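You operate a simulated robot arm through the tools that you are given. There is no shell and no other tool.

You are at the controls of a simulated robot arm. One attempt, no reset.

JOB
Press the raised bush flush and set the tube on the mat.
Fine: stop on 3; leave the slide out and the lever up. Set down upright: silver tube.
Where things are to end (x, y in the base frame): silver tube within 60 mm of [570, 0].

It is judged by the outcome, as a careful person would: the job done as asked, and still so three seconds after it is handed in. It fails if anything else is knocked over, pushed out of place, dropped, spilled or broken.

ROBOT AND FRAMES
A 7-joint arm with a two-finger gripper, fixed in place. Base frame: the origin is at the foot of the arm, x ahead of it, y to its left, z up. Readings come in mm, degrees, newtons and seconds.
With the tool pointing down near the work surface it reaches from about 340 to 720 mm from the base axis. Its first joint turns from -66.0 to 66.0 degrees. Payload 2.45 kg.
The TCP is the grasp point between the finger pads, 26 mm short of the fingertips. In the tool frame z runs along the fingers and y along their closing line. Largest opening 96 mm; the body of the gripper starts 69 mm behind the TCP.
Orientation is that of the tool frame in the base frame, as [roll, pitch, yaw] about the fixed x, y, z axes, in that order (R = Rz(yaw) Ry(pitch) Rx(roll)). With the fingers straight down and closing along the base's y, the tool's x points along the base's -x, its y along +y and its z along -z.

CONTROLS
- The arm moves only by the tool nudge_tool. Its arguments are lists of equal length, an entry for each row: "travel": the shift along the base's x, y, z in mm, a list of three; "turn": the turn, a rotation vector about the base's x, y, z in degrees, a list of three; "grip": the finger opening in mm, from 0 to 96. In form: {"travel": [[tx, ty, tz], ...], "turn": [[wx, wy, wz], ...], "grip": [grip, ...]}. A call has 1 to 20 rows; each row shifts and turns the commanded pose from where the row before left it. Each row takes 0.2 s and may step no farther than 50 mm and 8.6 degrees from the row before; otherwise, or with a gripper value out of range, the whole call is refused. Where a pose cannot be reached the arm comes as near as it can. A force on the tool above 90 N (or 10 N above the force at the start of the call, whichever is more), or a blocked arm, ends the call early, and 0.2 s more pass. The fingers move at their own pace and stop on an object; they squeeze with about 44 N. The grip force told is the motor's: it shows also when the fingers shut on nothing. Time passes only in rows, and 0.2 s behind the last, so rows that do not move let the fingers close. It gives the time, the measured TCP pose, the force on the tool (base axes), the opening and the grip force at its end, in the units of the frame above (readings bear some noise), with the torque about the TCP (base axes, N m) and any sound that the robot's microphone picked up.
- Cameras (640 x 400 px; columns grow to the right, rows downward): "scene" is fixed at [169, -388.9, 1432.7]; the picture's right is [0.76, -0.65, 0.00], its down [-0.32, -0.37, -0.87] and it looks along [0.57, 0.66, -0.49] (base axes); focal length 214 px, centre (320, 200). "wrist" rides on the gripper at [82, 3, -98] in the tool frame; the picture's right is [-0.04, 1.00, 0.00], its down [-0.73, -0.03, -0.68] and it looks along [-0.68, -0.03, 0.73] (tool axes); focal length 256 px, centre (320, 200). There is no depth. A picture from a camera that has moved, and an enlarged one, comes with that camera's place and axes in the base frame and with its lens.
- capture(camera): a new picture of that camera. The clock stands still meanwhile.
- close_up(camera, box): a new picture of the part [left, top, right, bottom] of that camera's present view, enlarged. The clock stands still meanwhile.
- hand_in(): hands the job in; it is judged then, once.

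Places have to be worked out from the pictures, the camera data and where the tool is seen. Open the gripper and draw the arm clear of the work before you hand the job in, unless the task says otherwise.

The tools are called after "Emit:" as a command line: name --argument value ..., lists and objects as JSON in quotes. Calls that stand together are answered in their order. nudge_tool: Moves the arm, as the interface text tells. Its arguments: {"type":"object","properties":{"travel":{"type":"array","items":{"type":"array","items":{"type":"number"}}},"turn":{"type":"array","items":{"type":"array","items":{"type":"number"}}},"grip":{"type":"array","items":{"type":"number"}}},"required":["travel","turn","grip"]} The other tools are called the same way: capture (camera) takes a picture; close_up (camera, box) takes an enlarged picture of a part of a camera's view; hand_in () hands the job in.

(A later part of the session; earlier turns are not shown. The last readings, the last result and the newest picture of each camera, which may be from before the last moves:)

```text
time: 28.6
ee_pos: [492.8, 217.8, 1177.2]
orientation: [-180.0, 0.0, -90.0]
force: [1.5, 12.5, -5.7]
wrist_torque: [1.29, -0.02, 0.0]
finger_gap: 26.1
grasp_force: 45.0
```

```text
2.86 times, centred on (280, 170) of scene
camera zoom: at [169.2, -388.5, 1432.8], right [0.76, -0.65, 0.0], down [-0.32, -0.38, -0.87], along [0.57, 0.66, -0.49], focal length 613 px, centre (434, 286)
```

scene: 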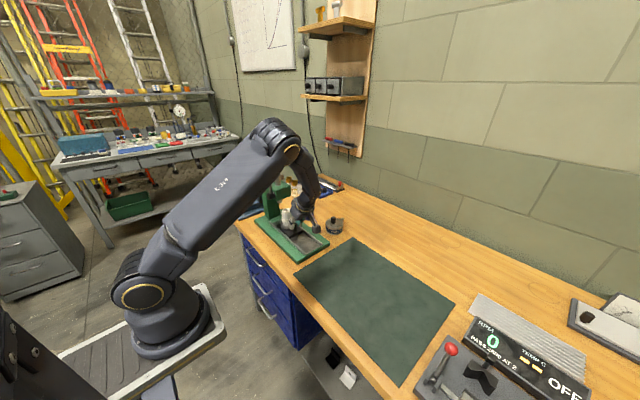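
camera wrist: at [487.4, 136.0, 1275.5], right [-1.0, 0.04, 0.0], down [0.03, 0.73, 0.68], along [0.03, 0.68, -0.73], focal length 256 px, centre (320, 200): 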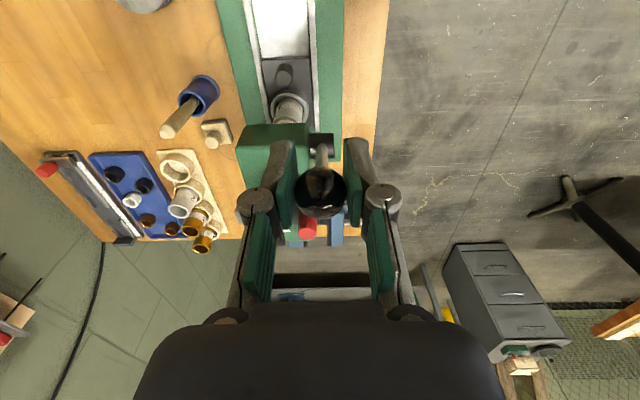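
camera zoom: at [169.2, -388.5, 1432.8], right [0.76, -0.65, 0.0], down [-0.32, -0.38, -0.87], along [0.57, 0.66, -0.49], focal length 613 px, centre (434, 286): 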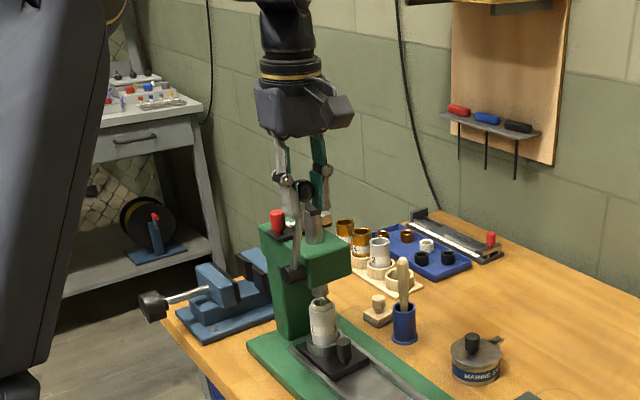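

The lever follows easily and the ram is coming down. I continue along the arc.

Emit:
nudge_tool --travel '[[0, -7, -2.9], [0, -6.8, -3.3], [0, -6.7, -3.6], [0, -6.5, -4], [0, 0, 0]]' --turn '[[0, 0, 0], [0, 0, 0], [0, 0, 0], [0, 0, 0], [0, 0, 0]]' --grip '[10, 10, 10, 10, 10]'

Emit:
close_up --camera "scene" --box '[240, 150, 340, 250]'

```text
time: 29.8
ee_pos: [492.2, 190.0, 1162.3]
orientation: [-180.0, 0.0, -90.0]
force: [3.8, 5.6, 6.5]
wrist_torque: [1.32, 0.01, 0.01]
finger_gap: 25.7
grasp_force: 44.9
```

```text
4.00 times, centred on (290, 200) of scene
camera zoom: at [169.0, -388.8, 1432.7], right [0.76, -0.65, 0.0], down [-0.32, -0.37, -0.87], along [0.57, 0.66, -0.49], focal length 858 px, centre (440, 200)
```

zoom: 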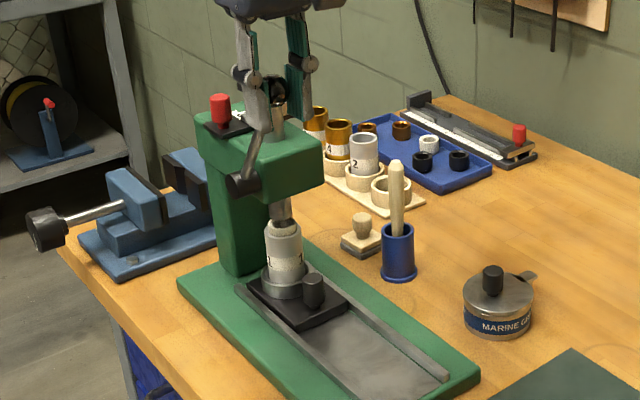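

The ram is about at the bush. I continue with smaller steps and watch the force rise.

Emit:
nudge_tool --travel '[[0, -6.2, -4.3], [0, -6.1, -4.6], [0, 0, 0]]' --turn '[[0, 0, 0], [0, 0, 0], [0, 0, 0]]' --grip '[10, 10, 10]'

Emit:
close_up --camera "scene" --box '[260, 165, 320, 225]'

```text
time: 30.6
ee_pos: [490.1, 178.4, 1154.6]
orientation: [180.0, 0.0, -90.0]
force: [6.2, 8.6, 4.0]
wrist_torque: [1.26, 0.0, -0.04]
finger_gap: 25.6
grasp_force: 45.0
```

```text
6.67 times, centred on (290, 195) of scene
camera zoom: at [169.1, -388.7, 1432.7], right [0.76, -0.65, 0.0], down [-0.32, -0.38, -0.87], along [0.57, 0.66, -0.49], focal length 1430 px, centre (520, 233)
```

zoom: 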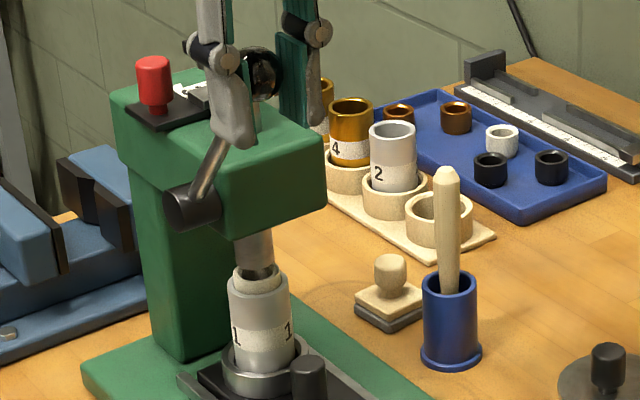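

The ram nose is just touching the bush. I continue pressing in small steps.

Emit:
nudge_tool --travel '[[0, -5.7, -4.9], [0, -5.5, -5.3], [0, 0, 0]]' --turn '[[0, 0, 0], [0, 0, 0], [0, 0, 0]]' --grip '[10, 10, 10]'

Emit:
close_up --camera "scene" --box '[260, 165, 320, 225]'

```text
time: 31.4
ee_pos: [490.7, 167.3, 1143.4]
orientation: [179.9, 0.2, -90.0]
force: [5.6, 12.9, -0.1]
wrist_torque: [1.25, -0.03, -0.04]
finger_gap: 26.0
grasp_force: 45.7
```

```text
6.67 times, centred on (290, 195) of scene
camera zoom: at [169.2, -388.6, 1432.7], right [0.76, -0.65, 0.0], down [-0.32, -0.38, -0.87], along [0.57, 0.66, -0.49], focal length 1430 px, centre (520, 233)
```

zoom: 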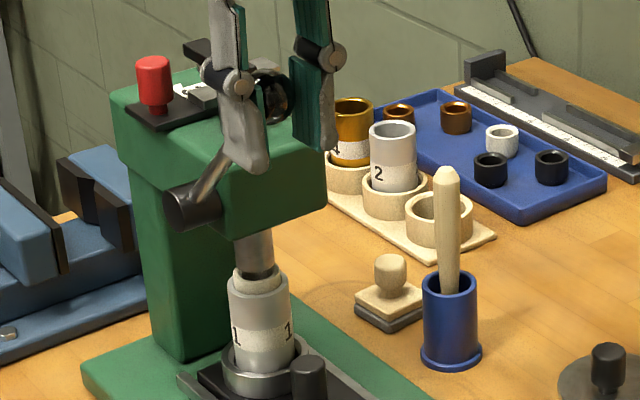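

Still free; force is small. I continue downwards.

Emit:
nudge_tool --travel '[[0, -5.3, -5.5], [0, -4.9, -5.7], [0, 0, 0]]' --turn '[[0, 0, 0], [0, 0, 0], [0, 0, 0]]' --grip '[10, 10, 10]'

Emit:
close_up --camera "scene" --box '[260, 165, 320, 225]'

```text
time: 32.2
ee_pos: [492.1, 156.5, 1133.1]
orientation: [-179.9, 0.0, -90.0]
force: [7.1, 9.7, 2.9]
wrist_torque: [1.25, -0.07, -0.11]
finger_gap: 25.6
grasp_force: 45.4
```

```text
6.67 times, centred on (290, 195) of scene
camera zoom: at [169.2, -388.7, 1432.7], right [0.76, -0.65, 0.0], down [-0.32, -0.38, -0.87], along [0.57, 0.66, -0.49], focal length 1430 px, centre (520, 233)
```

zoom: 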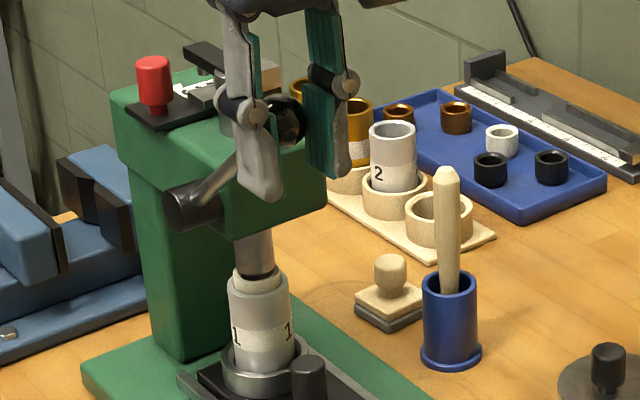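

Ram nearly on the bush. I continue.

Emit:
nudge_tool --travel '[[0, -4.6, -6.1], [0, -4.3, -6.2], [0, 0, 0]]' --turn '[[0, 0, 0], [0, 0, 0], [0, 0, 0]]' --grip '[10, 10, 10]'

Emit:
close_up --camera "scene" --box '[260, 165, 320, 225]'

```text
time: 33.0
ee_pos: [491.8, 145.4, 1120.6]
orientation: [-179.8, 0.0, -90.0]
force: [10.4, 3.4, 8.8]
wrist_torque: [1.32, 0.01, -0.08]
finger_gap: 25.7
grasp_force: 45.5
```

```text
6.67 times, centred on (290, 195) of scene
camera zoom: at [169.2, -388.9, 1432.6], right [0.76, -0.65, 0.0], down [-0.32, -0.37, -0.87], along [0.57, 0.66, -0.49], focal length 1430 px, centre (520, 233)
```

zoom: 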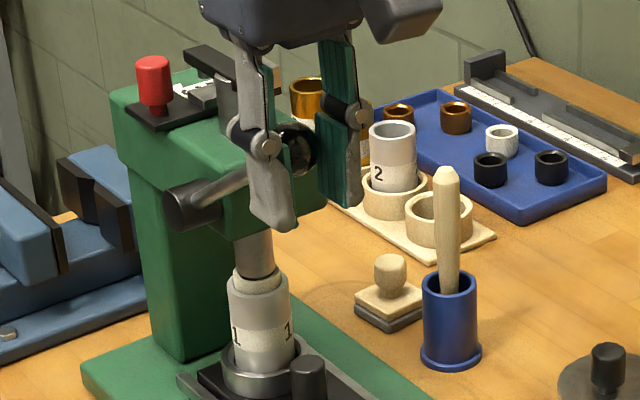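

Now the ram face sits on the bush. I continue pressing; expect the load to grow.

Emit:
nudge_tool --travel '[[0.5, -4, -6.5], [0, -3.6, -6.7], [0, 0, 0]]' --turn '[[0, 0, 0], [0, 0, 0], [0, 0, 0]]' --grip '[10, 10, 10]'

Emit:
close_up --camera "scene" --box '[260, 165, 320, 225]'

```text
time: 33.8
ee_pos: [492.1, 139.3, 1107.7]
orientation: [180.0, 0.0, -90.0]
force: [3.4, -1.3, 9.2]
wrist_torque: [1.26, -0.01, -0.04]
finger_gap: 25.8
grasp_force: 45.4
```

```text
6.67 times, centred on (290, 195) of scene
camera zoom: at [168.9, -389.1, 1432.6], right [0.76, -0.65, 0.0], down [-0.32, -0.37, -0.87], along [0.57, 0.66, -0.49], focal length 1430 px, centre (520, 233)
```

zoom: 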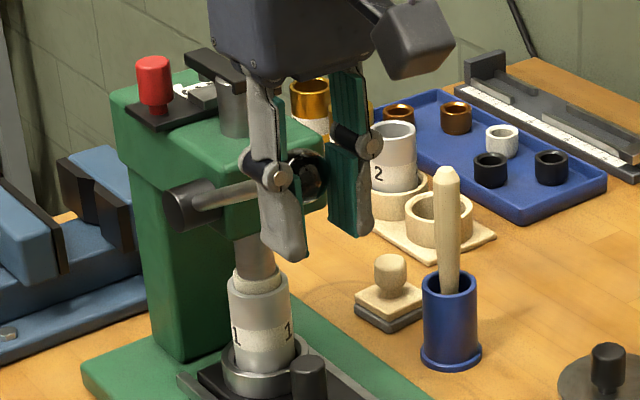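

Still moving. I continue to lower the lever.

Emit:
nudge_tool --travel '[[0, -3.2, -6.8], [0, -2.9, -7], [0, 0, 0]]' --turn '[[0, 0, 0], [0, 0, 0], [0, 0, 0]]' --grip '[10, 10, 10]'

Emit:
close_up --camera "scene" --box '[260, 165, 320, 225]'

```text
time: 34.6
ee_pos: [492.3, 133.3, 1093.6]
orientation: [-180.0, 0.1, -89.9]
force: [1.7, 5.3, 13.5]
wrist_torque: [1.29, -0.04, 0.04]
finger_gap: 25.4
grasp_force: 44.9
```

```text
6.67 times, centred on (290, 195) of scene
camera zoom: at [168.8, -388.8, 1432.7], right [0.76, -0.65, 0.0], down [-0.32, -0.37, -0.87], along [0.57, 0.66, -0.49], focal length 1430 px, centre (520, 233)
```

zoom: 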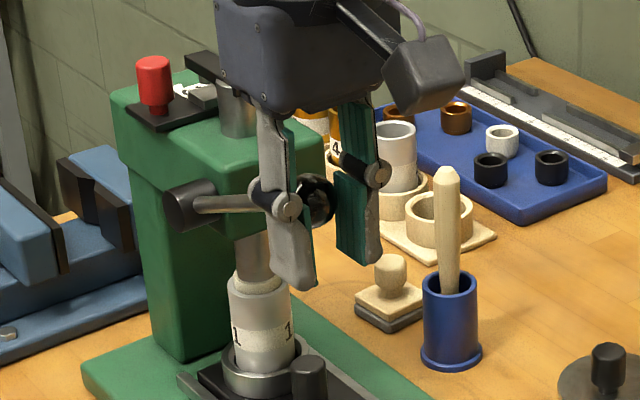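

The bush is going in. I continue.

Emit:
nudge_tool --travel '[[0, -2.5, -7.2], [0, -2.2, -7.3], [0, 0, 0]]' --turn '[[0, 0, 0], [0, 0, 0], [0, 0, 0]]' --grip '[10, 10, 10]'

Emit:
close_up --camera "scene" --box '[260, 165, 320, 225]'

```text
time: 35.4
ee_pos: [492.2, 128.5, 1078.0]
orientation: [-179.9, 0.1, -90.0]
force: [-4.9, -0.1, 15.8]
wrist_torque: [1.21, -0.07, 0.09]
finger_gap: 25.2
grasp_force: 45.2
```

```text
6.67 times, centred on (290, 195) of scene
camera zoom: at [168.6, -389.0, 1432.7], right [0.76, -0.65, 0.0], down [-0.32, -0.37, -0.87], along [0.57, 0.66, -0.49], focal length 1430 px, centre (520, 233)
```

zoom: 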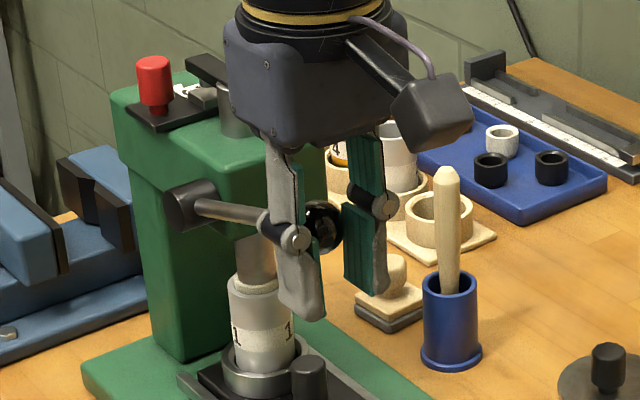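

Still moving steadily with about 16 N. The crossbar is near the stop block; I continue in small steps.

Emit:
nudge_tool --travel '[[0, -1.7, -7.4], [0, -0.7, -3.7], [0, 0, 0]]' --turn '[[0, 0, 0], [0, 0, 0], [0, 0, 0]]' --grip '[10, 10, 10]'

Emit:
close_up --camera "scene" --box '[260, 165, 320, 225]'

Emit:
capture --camera "wrist"

```text
time: 36.2
ee_pos: [493.0, 126.1, 1067.4]
orientation: [180.0, -0.1, -90.1]
force: [-1.2, 4.3, 9.6]
wrist_torque: [0.59, -0.01, -0.03]
finger_gap: 27.4
grasp_force: 44.9
```

```text
6.67 times, centred on (290, 195) of scene
camera zoom: at [168.8, -388.9, 1432.7], right [0.76, -0.65, 0.0], down [-0.32, -0.37, -0.87], along [0.57, 0.66, -0.49], focal length 1430 px, centre (520, 233)
```

zoom: 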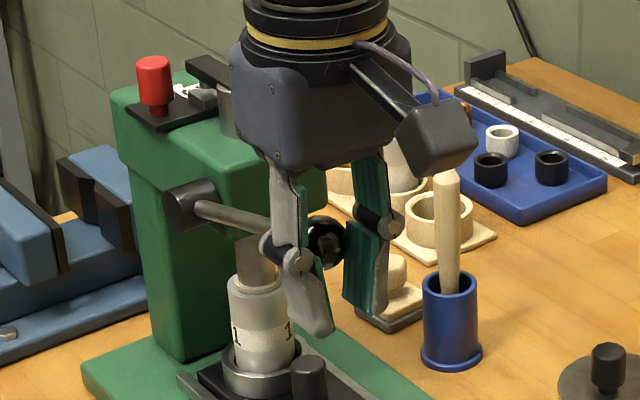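

```text
taken
camera wrist: at [487.6, 44.5, 1166.3], right [-1.0, 0.04, 0.0], down [0.03, 0.73, 0.68], along [0.03, 0.68, -0.73], focal length 256 px, centre (320, 200)
```

wrist: 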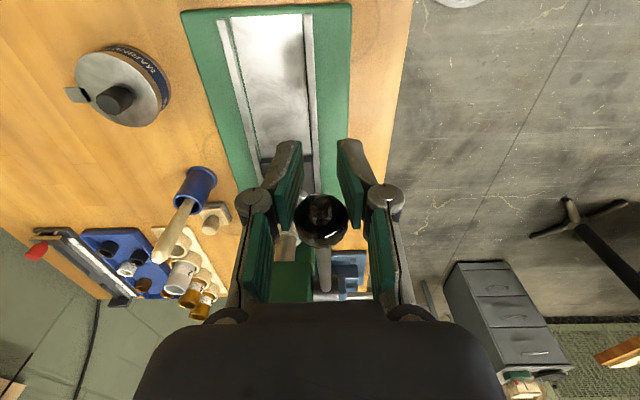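

The ball has slipped up between the fingers (it is now about 20 mm above the TCP), so resistance exceeded the grip. I check whether the bush is flush and the stop is touched.

Emit:
close_up --camera "scene" --box '[272, 195, 302, 222]'

Emit:
close_up --camera "scene" --box '[262, 165, 307, 200]'

```text
14.81 times, centred on (287, 208) of scene
camera zoom: at [168.8, -388.9, 1432.7], right [0.76, -0.65, 0.0], down [-0.32, -0.37, -0.87], along [0.57, 0.66, -0.49], focal length 3177 px, centre (809, 74)
```

zoom: 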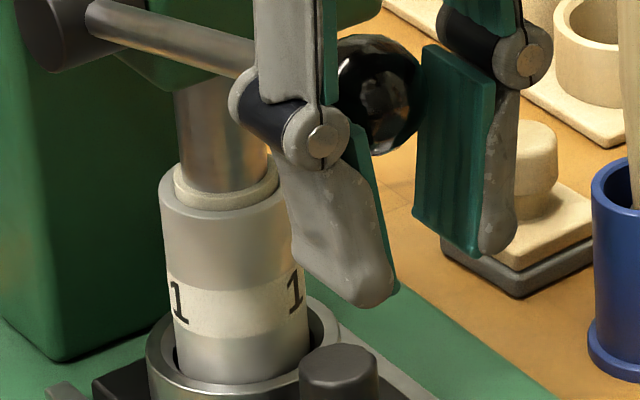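

```text
11.43 times, centred on (284, 182) of scene
camera zoom: at [168.8, -388.9, 1432.7], right [0.76, -0.65, 0.0], down [-0.32, -0.37, -0.87], along [0.57, 0.66, -0.49], focal length 2451 px, centre (726, 400)
```

zoom: 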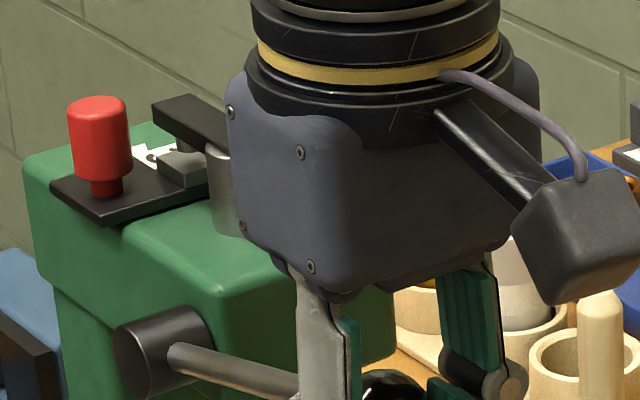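

The bush still stands several millimetres proud and the stop is not yet touched. I'll open, rise, close the fingers and push down on the ball from above, which can deliver more force.

Emit:
nudge_tool --travel '[[0, 0, 0], [0, 0, 0], [0, 0, 30], [0, 0, 40], [0, 3, 15], [0, 3, 0], [0, 0, 0], [0, 0, 0]]' --turn '[[0, 0, 0], [0, 0, 0], [0, 0, 0], [0, 0, 0], [0, 0, 0], [0, 0, 0], [0, 0, 0], [0, 0, 0]]' --grip '[45, 60, 60, 60, 30, 0, 0, 0]'

Emit:
capture --camera "wrist"

Emit:
close_up --camera "scene" --box '[250, 145, 330, 225]'

```text
time: 38.0
ee_pos: [494.1, 133.2, 1152.9]
orientation: [-180.0, 0.0, -90.1]
force: [-0.3, 0.0, -0.1]
wrist_torque: [0.0, 0.02, -0.04]
finger_gap: 0.2
grasp_force: 25.7
```

```text
taken
camera wrist: at [489.2, 52.0, 1250.3], right [-1.0, 0.04, 0.0], down [0.03, 0.73, 0.68], along [0.03, 0.68, -0.73], focal length 256 px, centre (320, 200)
```

wrist: 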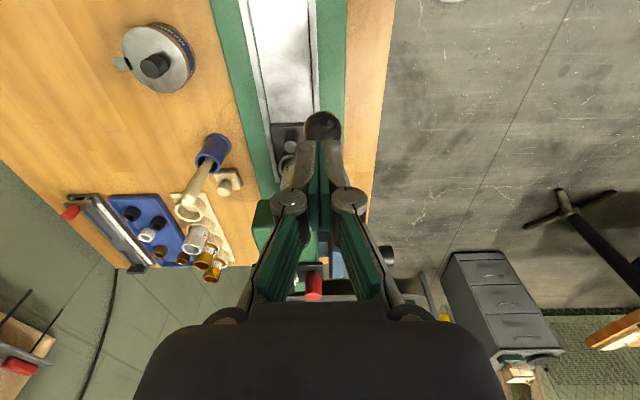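

```text
5.00 times, centred on (290, 185) of scene
camera zoom: at [169.0, -388.9, 1432.7], right [0.76, -0.65, 0.0], down [-0.32, -0.37, -0.87], along [0.57, 0.66, -0.49], focal length 1072 px, centre (470, 275)
```

zoom: 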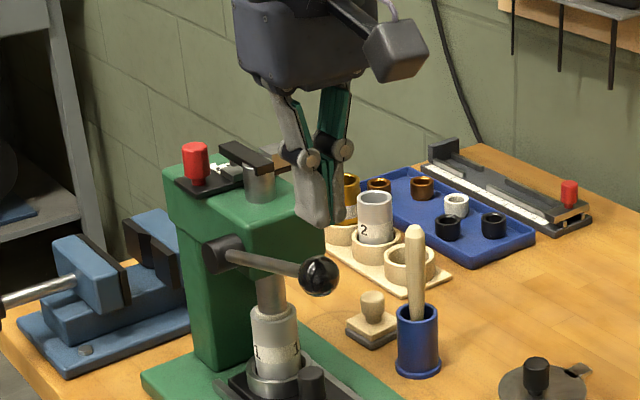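

The lever stays where it was left, ball at about (491.5, 134, 1090). I descend onto it with closed fingers and press in small steps.

Emit:
nudge_tool --travel '[[-2, 0, -12], [0, 0, -10], [0, 0, -4], [0, -0.5, -3], [0, -0.5, -3]]' --turn '[[0, 0, 0], [0, 0, 0], [0, 0, 0], [0, 0, 0], [0, 0, 0]]' --grip '[0, 0, 0, 0, 0]'

Emit:
close_up --camera "scene" --box '[250, 145, 330, 225]'

```text
time: 39.2
ee_pos: [491.2, 131.8, 1120.5]
orientation: [-180.0, 0.1, -90.1]
force: [-1.7, 1.0, 3.4]
wrist_torque: [0.04, 0.04, 0.03]
finger_gap: 0.0
grasp_force: 29.0
```

```text
5.00 times, centred on (290, 185) of scene
camera zoom: at [168.9, -389.0, 1432.7], right [0.76, -0.65, 0.0], down [-0.32, -0.37, -0.87], along [0.57, 0.66, -0.49], focal length 1072 px, centre (470, 275)
```

zoom: 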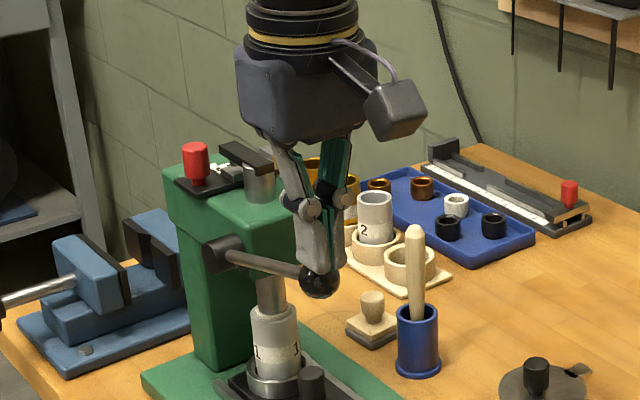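

The fingertips rest on the ball with little force. I keep pressing down in 3 mm steps.

Emit:
nudge_tool --travel '[[0, -1, -3], [0, -1, -3], [0, -1, -3], [0, 0, 0]]' --turn '[[0, 0, 0], [0, 0, 0], [0, 0, 0], [0, 0, 0]]' --grip '[0, 0, 0, 0]'

Emit:
close_up --camera "scene" --box '[260, 165, 320, 225]'

```text
time: 40.2
ee_pos: [491.5, 130.3, 1112.1]
orientation: [-179.8, 0.0, -90.0]
force: [1.5, -1.8, 8.4]
wrist_torque: [0.0, -0.04, -0.01]
finger_gap: 0.1
grasp_force: 27.9
```

```text
6.67 times, centred on (290, 195) of scene
camera zoom: at [168.9, -389.1, 1432.6], right [0.76, -0.65, 0.0], down [-0.32, -0.37, -0.87], along [0.57, 0.66, -0.49], focal length 1430 px, centre (520, 233)
```

zoom: 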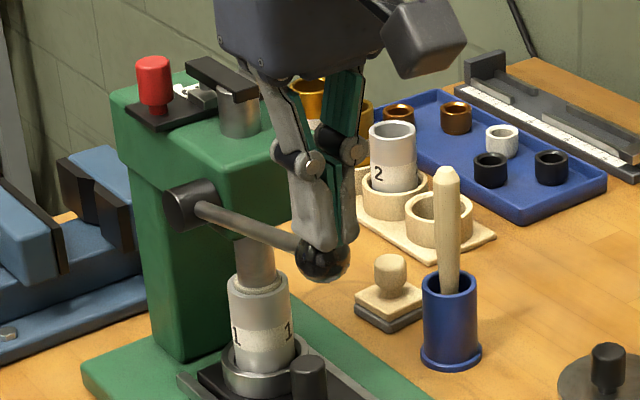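

The lever goes down with only 8 N. I continue.

Emit:
nudge_tool --travel '[[0, -0.7, -4], [0, -0.6, -4], [0, -0.5, -4], [0, 0, 0]]' --turn '[[0, 0, 0], [0, 0, 0], [0, 0, 0], [0, 0, 0]]' --grip '[0, 0, 0, 0]'

Emit:
close_up --camera "scene" --box '[260, 165, 320, 225]'

```text
time: 41.2
ee_pos: [490.5, 126.7, 1100.4]
orientation: [180.0, -0.1, -89.9]
force: [-2.2, -1.4, 7.0]
wrist_torque: [0.04, 0.06, -0.06]
finger_gap: 0.2
grasp_force: 28.7
```

```text
6.67 times, centred on (290, 195) of scene
camera zoom: at [168.8, -389.0, 1432.7], right [0.76, -0.65, 0.0], down [-0.32, -0.37, -0.87], along [0.57, 0.66, -0.49], focal length 1430 px, centre (520, 233)
```

zoom: 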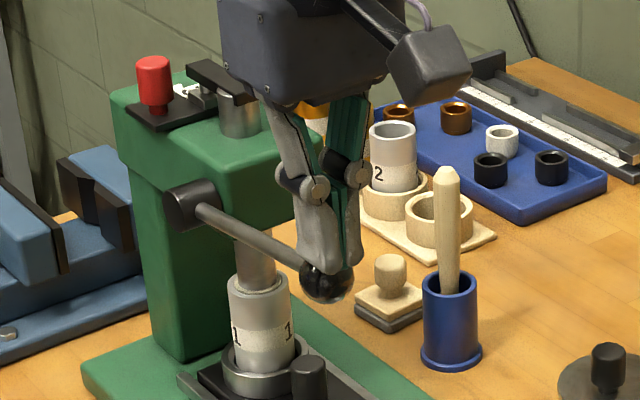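

Still low force. I check the bush closely, then continue until a firm stop.

Emit:
close_up --camera "scene" --box '[270, 195, 300, 220]'

Emit:
close_up --camera "scene" --box '[265, 168, 300, 195]'

```text
16.00 times, centred on (285, 208) of scene
camera zoom: at [168.8, -389.0, 1432.7], right [0.76, -0.65, 0.0], down [-0.32, -0.37, -0.87], along [0.57, 0.66, -0.49], focal length 3432 px, centre (880, 80)
```

zoom: 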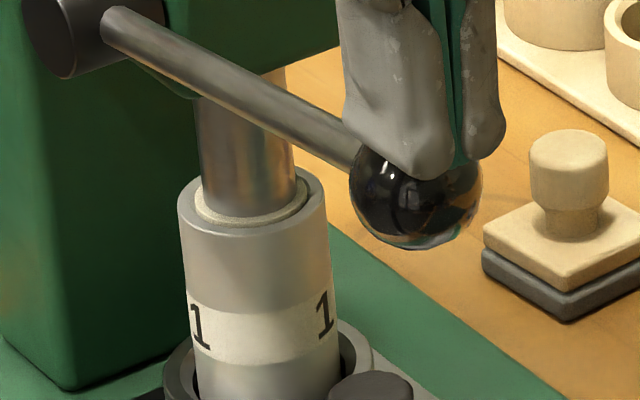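

```text
14.81 times, centred on (282, 182) of scene
camera zoom: at [168.8, -389.0, 1432.7], right [0.76, -0.65, 0.0], down [-0.32, -0.37, -0.87], along [0.57, 0.66, -0.49], focal length 3177 px, centre (876, 474)
```

zoom: 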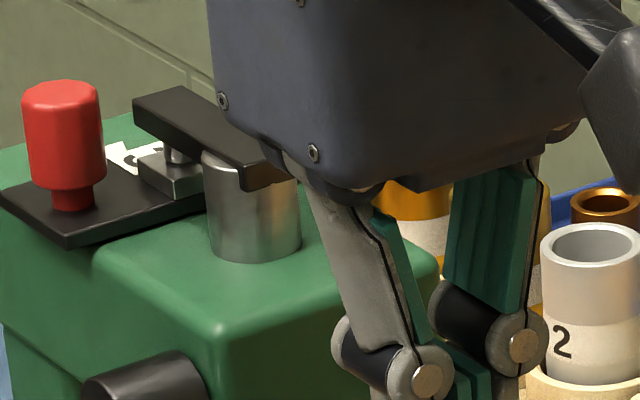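

The bush is almost flush and the stop pin is just about on its step. I press further in 2 mm steps until it stops firmly.

Emit:
nudge_tool --travel '[[0, -0.2, -2], [0, -0.2, -2], [0, 0, 0]]' --turn '[[0, 0, 0], [0, 0, 0], [0, 0, 0]]' --grip '[0, 0, 0]'

Emit:
close_up --camera "scene" --box '[270, 195, 300, 220]'

Emit:
close_up --camera "scene" --box '[265, 168, 300, 195]'

```text
time: 42.0
ee_pos: [490.9, 125.8, 1095.8]
orientation: [-180.0, 0.1, -90.1]
force: [-2.7, 0.6, 7.3]
wrist_torque: [0.06, 0.04, 0.02]
finger_gap: 0.0
grasp_force: 28.7
```

```text
16.00 times, centred on (285, 208) of scene
camera zoom: at [168.8, -389.0, 1432.7], right [0.76, -0.65, 0.0], down [-0.32, -0.37, -0.87], along [0.57, 0.66, -0.49], focal length 3432 px, centre (880, 80)
```

zoom: 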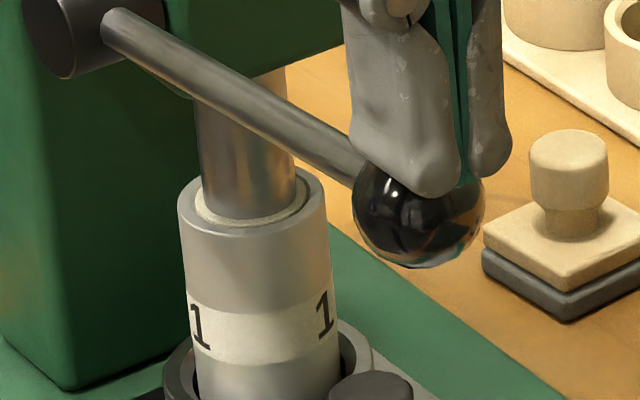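

```text
14.81 times, centred on (282, 182) of scene
camera zoom: at [168.8, -389.0, 1432.7], right [0.76, -0.65, 0.0], down [-0.32, -0.37, -0.87], along [0.57, 0.66, -0.49], focal length 3177 px, centre (876, 474)
```

zoom: 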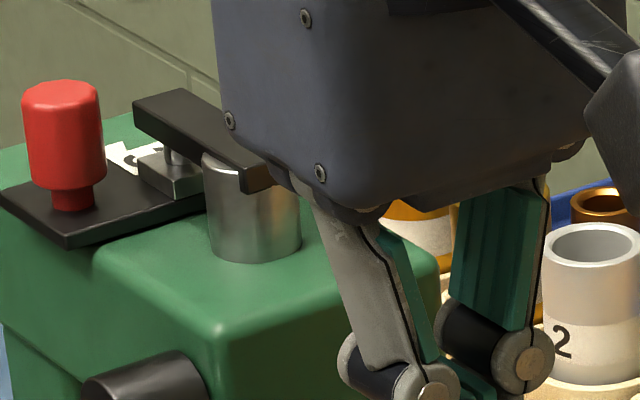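

The bush looks flush; no firm stop felt yet. I press 2 mm steps further watching force.

Emit:
nudge_tool --travel '[[0, 0, -2], [0, 0, -1], [0, 0, 0]]' --turn '[[0, 0, 0], [0, 0, 0], [0, 0, 0]]' --grip '[0, 0, 0]'

Emit:
close_up --camera "scene" --box '[270, 195, 300, 220]'

Emit:
close_up --camera "scene" --box '[265, 168, 300, 195]'

```text
time: 42.8
ee_pos: [491.0, 127.1, 1092.7]
orientation: [180.0, 0.0, -90.1]
force: [0.2, -4.8, 11.2]
wrist_torque: [-0.02, -0.01, -0.04]
finger_gap: 0.0
grasp_force: 28.1
```

```text
16.00 times, centred on (285, 208) of scene
camera zoom: at [168.8, -389.1, 1432.6], right [0.76, -0.65, 0.0], down [-0.32, -0.37, -0.87], along [0.57, 0.66, -0.49], focal length 3432 px, centre (880, 80)
```

zoom: 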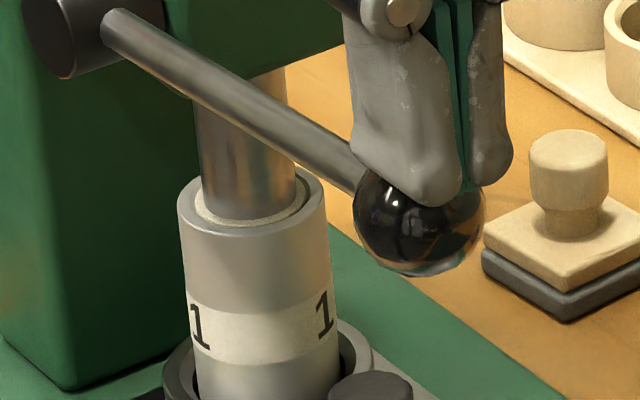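

```text
14.81 times, centred on (282, 182) of scene
camera zoom: at [168.8, -389.1, 1432.6], right [0.76, -0.65, 0.0], down [-0.32, -0.37, -0.87], along [0.57, 0.66, -0.49], focal length 3177 px, centre (876, 474)
```

zoom: 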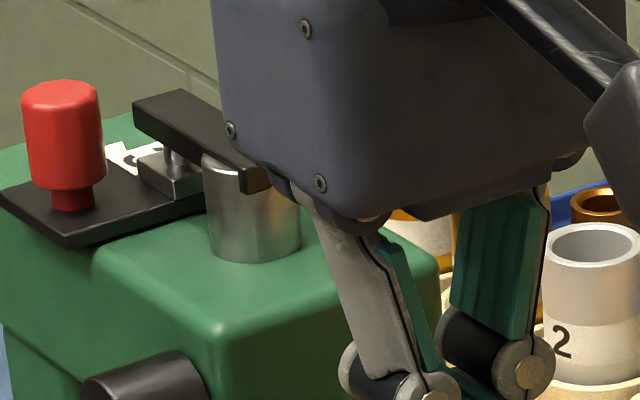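

The force is rising only slightly. I continue with small steps to find the firm stop.

Emit:
nudge_tool --travel '[[0, 0, -2], [0, 0, -2], [0, 0, 0]]' --turn '[[0, 0, 0], [0, 0, 0], [0, 0, 0]]' --grip '[0, 0, 0]'

Emit:
close_up --camera "scene" --box '[270, 195, 300, 220]'

Emit:
close_up --camera "scene" --box '[265, 168, 300, 195]'

```text
time: 43.6
ee_pos: [490.5, 127.3, 1092.1]
orientation: [-179.7, 0.1, -90.1]
force: [2.3, -8.8, 34.4]
wrist_torque: [0.11, -0.13, -0.15]
finger_gap: 5.9
grasp_force: 28.6
```

```text
16.00 times, centred on (285, 208) of scene
camera zoom: at [168.5, -389.4, 1432.6], right [0.76, -0.65, 0.0], down [-0.32, -0.37, -0.87], along [0.57, 0.66, -0.49], focal length 3432 px, centre (880, 80)
```

zoom: 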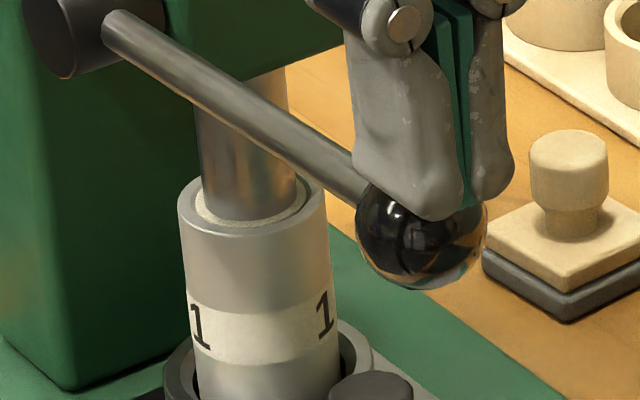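

```text
14.81 times, centred on (282, 182) of scene
camera zoom: at [168.5, -389.4, 1432.6], right [0.76, -0.65, 0.0], down [-0.32, -0.37, -0.87], along [0.57, 0.66, -0.49], focal length 3177 px, centre (876, 474)
```

zoom: 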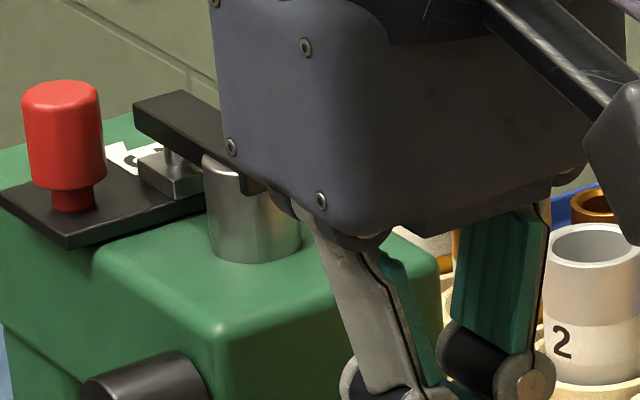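

Force rose to 34 N but the ball is wedging the fingertips apart. I lift slightly, offset 5 mm in x so one fingertip sits squarely on the ball, and press again to confirm the stop.

Emit:
nudge_tool --travel '[[0, 0, 8], [5, -1, 0], [0, 0, 0], [0, 0, -4], [0, 0, -2], [0, 0, -2], [0, 0, 0]]' --turn '[[0, 0, 0], [0, 0, 0], [0, 0, 0], [0, 0, 0], [0, 0, 0], [0, 0, 0], [0, 0, 0]]' --grip '[0, 0, 0, 0, 0, 0, 0]'

Emit:
close_up --camera "scene" --box '[265, 168, 300, 220]'

```text
time: 45.2
ee_pos: [495.0, 125.3, 1089.4]
orientation: [-179.8, 0.0, -90.0]
force: [-9.9, -7.3, 39.8]
wrist_torque: [0.2, 0.36, 0.15]
finger_gap: 6.1
grasp_force: 28.6
```

```text
7.69 times, centred on (282, 194) of scene
camera zoom: at [168.0, -389.3, 1432.7], right [0.76, -0.65, 0.0], down [-0.32, -0.37, -0.87], along [0.57, 0.66, -0.49], focal length 1650 px, centre (608, 246)
```

zoom: 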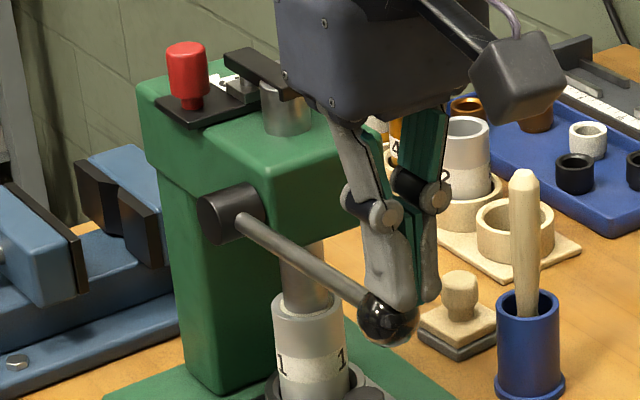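

About 40 N now without motion, versus 8 N while it was moving. One more small push to be sure it is the hard stop.

Emit:
nudge_tool --travel '[[0, 0, -2], [0, 0, -2], [0, 0, 0]]' --turn '[[0, 0, 0], [0, 0, 0], [0, 0, 0]]' --grip '[0, 0, 0]'

Emit:
close_up --camera "scene" --box '[265, 168, 300, 195]'

Emit:
capture --camera "wrist"

```text
time: 46.0
ee_pos: [495.0, 125.6, 1089.3]
orientation: [-179.5, 0.1, -90.0]
force: [-12.5, -10.2, 61.9]
wrist_torque: [0.31, 0.41, 0.2]
finger_gap: 6.1
grasp_force: 28.6
```

```text
14.81 times, centred on (282, 182) of scene
camera zoom: at [167.6, -389.5, 1432.7], right [0.76, -0.65, 0.0], down [-0.32, -0.37, -0.87], along [0.57, 0.66, -0.49], focal length 3177 px, centre (876, 474)
```

zoom: 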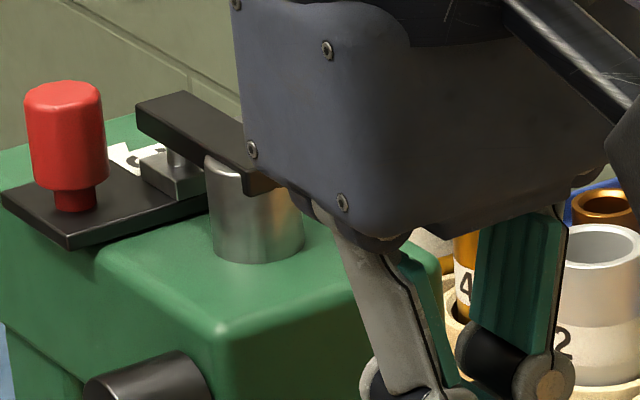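

```text
taken
camera wrist: at [489.0, 43.3, 1187.8], right [-1.0, 0.04, -0.01], down [0.02, 0.73, 0.68], along [0.03, 0.68, -0.73], focal length 256 px, centre (320, 200)
```

wrist: 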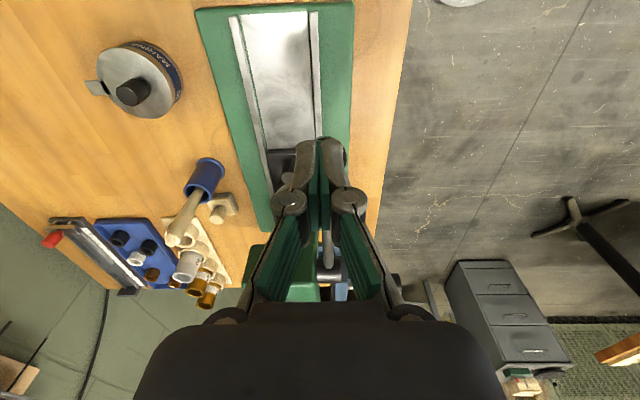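

62 N with no motion: the hard stop is reached and the bush pressed. Now I release, open over the ball, and regrip it to bring the lever back up.

Emit:
nudge_tool --travel '[[0, 0, 8], [-3, 0, 10], [0, 0, 0], [0, 0, 0], [0, 0, -15], [0, 0, -20], [0, 0, -5], [0, 0, 0]]' --turn '[[0, 0, 0], [0, 0, 0], [0, 0, 0], [0, 0, 0], [0, 0, 0], [0, 0, 0], [0, 0, 0], [0, 0, 0]]' --grip '[0, 30, 60, 60, 60, 60, 60, 60]'

Emit:
capture --camera "wrist"

Emit:
close_up --camera "scene" --box '[260, 165, 320, 225]'

```text
time: 47.8
ee_pos: [491.4, 126.0, 1063.2]
orientation: [180.0, 0.0, -89.9]
force: [0.7, -0.1, 0.7]
wrist_torque: [-0.02, 0.01, -0.01]
finger_gap: 59.9
grasp_force: 0.1
```

```text
taken
camera wrist: at [487.5, 44.4, 1160.6], right [-1.0, 0.04, 0.0], down [0.03, 0.73, 0.68], along [0.03, 0.68, -0.73], focal length 256 px, centre (320, 200)
```

wrist: 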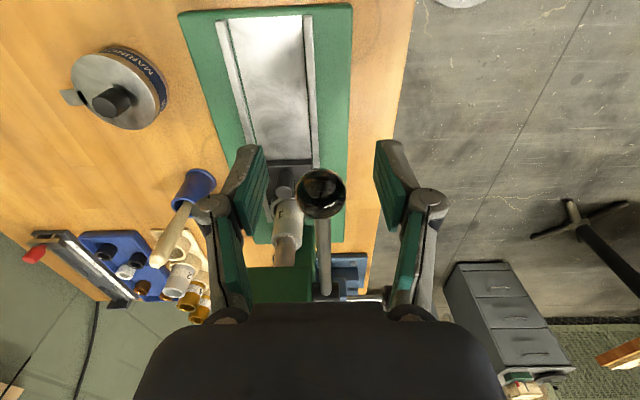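

```text
6.67 times, centred on (290, 195) of scene
camera zoom: at [169.0, -388.9, 1432.7], right [0.76, -0.65, 0.0], down [-0.32, -0.37, -0.87], along [0.57, 0.66, -0.49], focal length 1430 px, centre (520, 233)
```

zoom: 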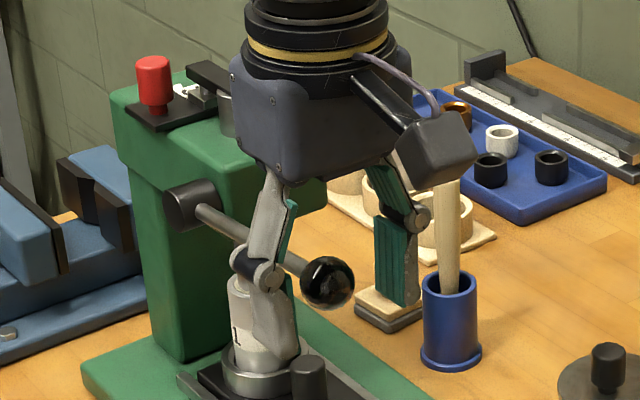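

The ball is right at the TCP (about (491, 126, 1062)). I close and raise it along the arc, first part.

Emit:
nudge_tool --travel '[[0, 0, 0], [0, 0, 0], [0, 0, 0], [0, 2.2, 11.1], [0, 3.1, 12.3], [0, 4.3, 11.9], [0, 5.2, 11.5], [0, 0, 0]]' --turn '[[0, 0, 0], [0, 0, 0], [0, 0, 0], [0, 0, 0], [0, 0, 0], [0, 0, 0], [0, 0, 0], [0, 0, 0]]' --grip '[30, 10, 10, 10, 10, 10, 10, 10]'

Emit:
capture --camera "wrist"

Emit:
close_up --camera "scene" --box '[250, 145, 330, 225]'

```text
time: 49.6
ee_pos: [491.1, 139.8, 1111.0]
orientation: [-179.9, -0.1, -90.0]
force: [10.7, -9.5, -5.3]
wrist_torque: [-1.24, -0.01, -0.09]
finger_gap: 26.5
grasp_force: 45.1
```

```text
taken
camera wrist: at [487.2, 58.5, 1209.2], right [-1.0, 0.04, 0.0], down [0.03, 0.73, 0.68], along [0.03, 0.68, -0.73], focal length 256 px, centre (320, 200)
```

wrist: 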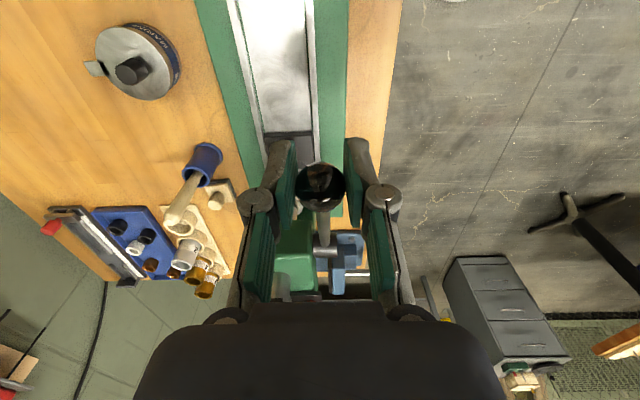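

```text
5.00 times, centred on (290, 185) of scene
camera zoom: at [169.4, -389.2, 1432.5], right [0.76, -0.65, 0.0], down [-0.32, -0.37, -0.87], along [0.57, 0.66, -0.49], focal length 1072 px, centre (470, 275)
```

zoom: 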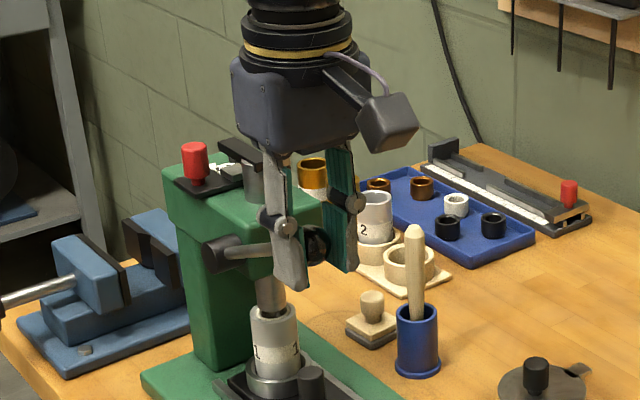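

The lever comes up cleanly with the ball centred. I continue along the arc.

Emit:
nudge_tool --travel '[[0, 6.2, 11], [0, 7.2, 10.5], [0, 8, 9.7], [0, 8.9, 9], [0, 9.6, 8.3], [0, 0, 0]]' --turn '[[0, 0, 0], [0, 0, 0], [0, 0, 0], [0, 0, 0], [0, 0, 0], [0, 0, 0]]' --grip '[10, 10, 10, 10, 10, 10]'

Emit:
close_up --camera "scene" --box '[250, 145, 330, 225]'

```text
time: 51.0
ee_pos: [492.3, 178.1, 1157.5]
orientation: [180.0, -0.1, -90.0]
force: [10.5, -9.0, -4.6]
wrist_torque: [-1.29, -0.08, -0.07]
finger_gap: 26.3
grasp_force: 45.3
```

```text
5.00 times, centred on (290, 185) of scene
camera zoom: at [169.5, -389.2, 1432.5], right [0.76, -0.65, 0.0], down [-0.32, -0.37, -0.87], along [0.57, 0.66, -0.49], focal length 1072 px, centre (470, 275)
```

zoom: 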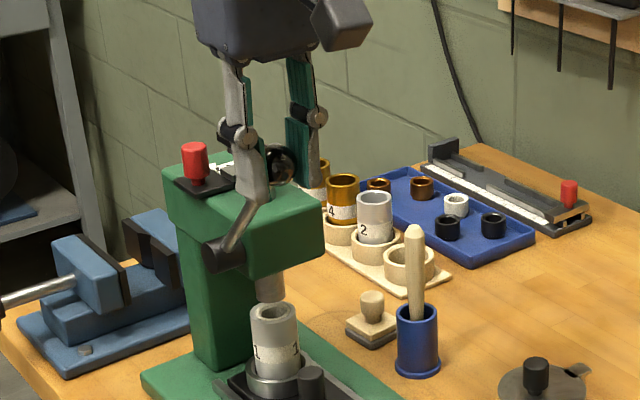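

The ram has left the tube and the bush looks flush. I raise the lever the rest of the way to its original position.

Emit:
nudge_tool --travel '[[0, 10.3, 7.3], [0, 10.9, 6.4], [0, 11.4, 5.5], [0, 11.9, 4.4], [0, 12.2, 3.4], [0, 8, 1.5], [0, 4, 0.6], [0, 0, 0]]' --turn '[[0, 0, 0], [0, 0, 0], [0, 0, 0], [0, 0, 0], [0, 0, 0], [0, 0, 0], [0, 0, 0], [0, 0, 0]]' --grip '[10, 10, 10, 10, 10, 10, 10, 10]'

Emit:
close_up --camera "scene" --box '[240, 130, 330, 225]'

Emit:
capture --camera "wrist"

```text
time: 52.8
ee_pos: [490.9, 249.4, 1187.9]
orientation: [179.9, 0.0, -90.1]
force: [2.5, -9.4, -3.9]
wrist_torque: [-1.28, 0.0, -0.03]
finger_gap: 26.3
grasp_force: 44.9
```

```text
4.21 times, centred on (285, 178) of scene
camera zoom: at [169.1, -389.2, 1432.6], right [0.76, -0.65, 0.0], down [-0.32, -0.37, -0.87], along [0.57, 0.66, -0.49], focal length 903 px, centre (467, 295)
```

zoom: 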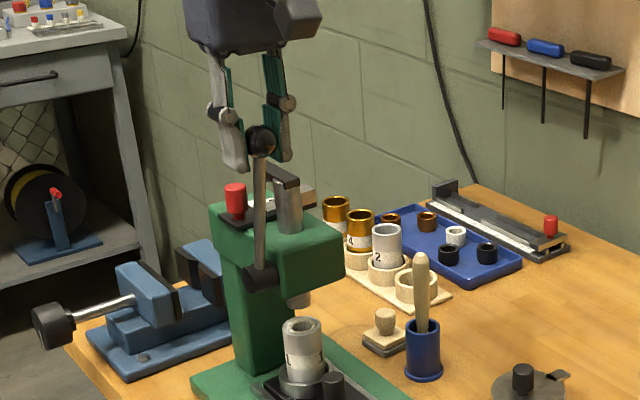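

```text
taken
camera wrist: at [487.5, 167.7, 1285.2], right [-1.0, 0.04, 0.0], down [0.03, 0.73, 0.68], along [0.03, 0.68, -0.73], focal length 256 px, centre (320, 200)
```

wrist: 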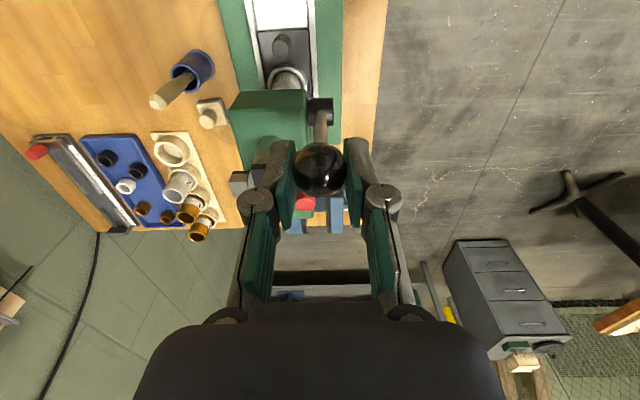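

The lever is almost up, but the ball slid ~9 mm inside the fingers (it's near y 240 rather than 247). I open the fingers and check where the lever rests.

Emit:
nudge_tool --travel '[[0, 0, 0], [0, 0, 0], [0, 0, 0]]' --turn '[[0, 0, 0], [0, 0, 0], [0, 0, 0]]' --grip '[40, 60, 60]'

Emit:
capture --camera "wrist"

Emit:
close_up --camera "scene" --box '[220, 100, 340, 220]'

```text
time: 53.6
ee_pos: [492.3, 249.2, 1187.5]
orientation: [-179.9, 0.0, -90.0]
force: [-0.3, -0.8, 0.7]
wrist_torque: [-0.02, 0.0, 0.01]
finger_gap: 60.1
grasp_force: 0.2
```

```text
taken
camera wrist: at [487.3, 168.0, 1285.5], right [-1.0, 0.04, 0.0], down [0.03, 0.73, 0.68], along [0.03, 0.68, -0.73], focal length 256 px, centre (320, 200)
```

wrist: 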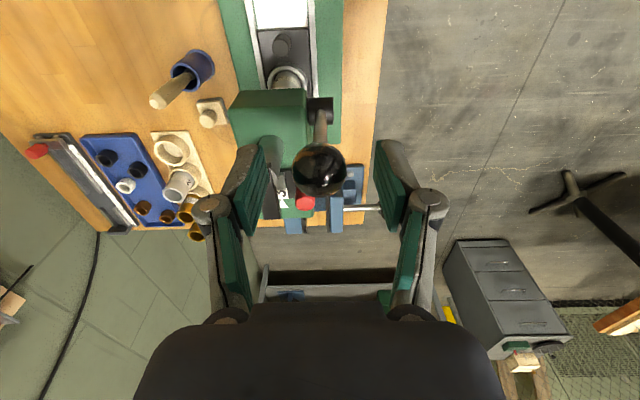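

```text
3.33 times, centred on (280, 160) of scene
camera zoom: at [169.0, -388.9, 1432.7], right [0.76, -0.65, 0.0], down [-0.32, -0.37, -0.87], along [0.57, 0.66, -0.49], focal length 715 px, centre (453, 333)
```

zoom: 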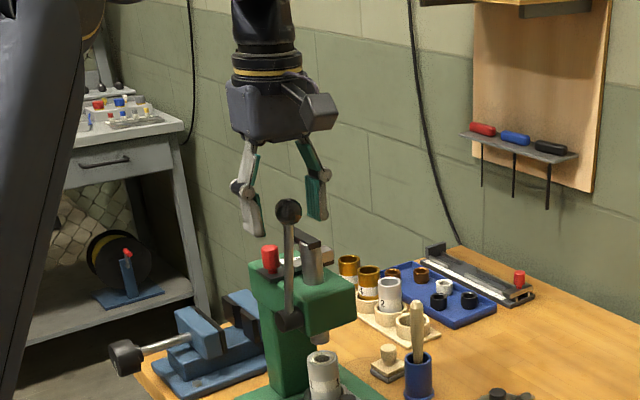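

The ball sits about 5 mm short of its original spot. I shift to regrip it and move the last bit.

Emit:
nudge_tool --travel '[[0, -8, -1], [0, 0, 0], [0, 0, 0], [0, 0, 0], [0, 4, 0.6], [0, 4, 0.6], [0, 2, 0], [0, 0, 0]]' --turn '[[0, 0, 0], [0, 0, 0], [0, 0, 0], [0, 0, 0], [0, 0, 0], [0, 0, 0], [0, 0, 0], [0, 0, 0]]' --grip '[60, 30, 10, 10, 10, 10, 10, 10]'

Emit:
capture --camera "wrist"

Emit:
close_up --camera "scene" --box '[220, 100, 340, 220]'

```text
time: 55.4
ee_pos: [492.2, 248.6, 1187.6]
orientation: [-179.9, -0.1, -90.2]
force: [6.3, -17.5, -0.9]
wrist_torque: [-1.21, 0.06, -0.09]
finger_gap: 26.0
grasp_force: 44.5
```

```text
taken
camera wrist: at [487.1, 167.0, 1285.8], right [-1.0, 0.04, 0.0], down [0.03, 0.74, 0.68], along [0.03, 0.68, -0.74], focal length 256 px, centre (320, 200)
```

wrist: 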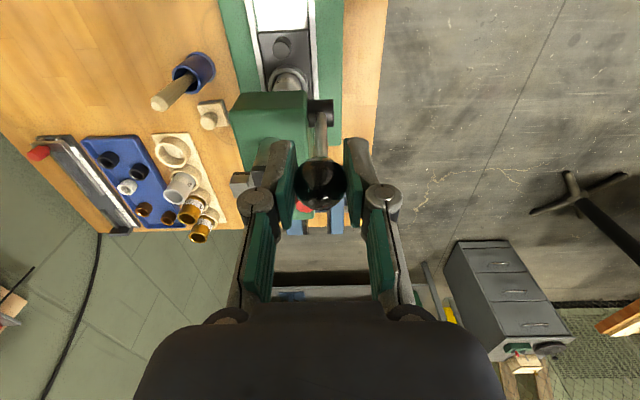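

```text
3.33 times, centred on (280, 160) of scene
camera zoom: at [169.2, -389.5, 1432.5], right [0.76, -0.65, 0.0], down [-0.32, -0.37, -0.87], along [0.57, 0.66, -0.49], focal length 715 px, centre (453, 333)
```

zoom: 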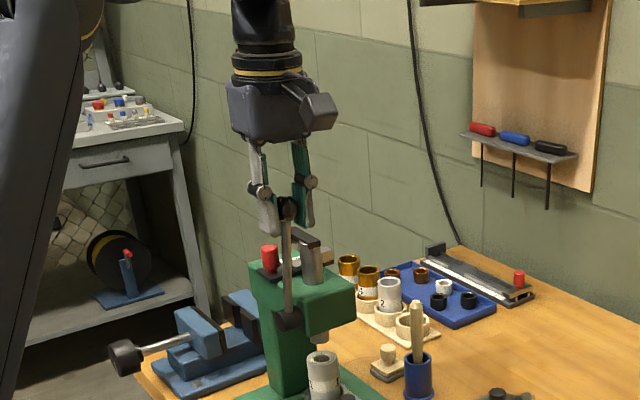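

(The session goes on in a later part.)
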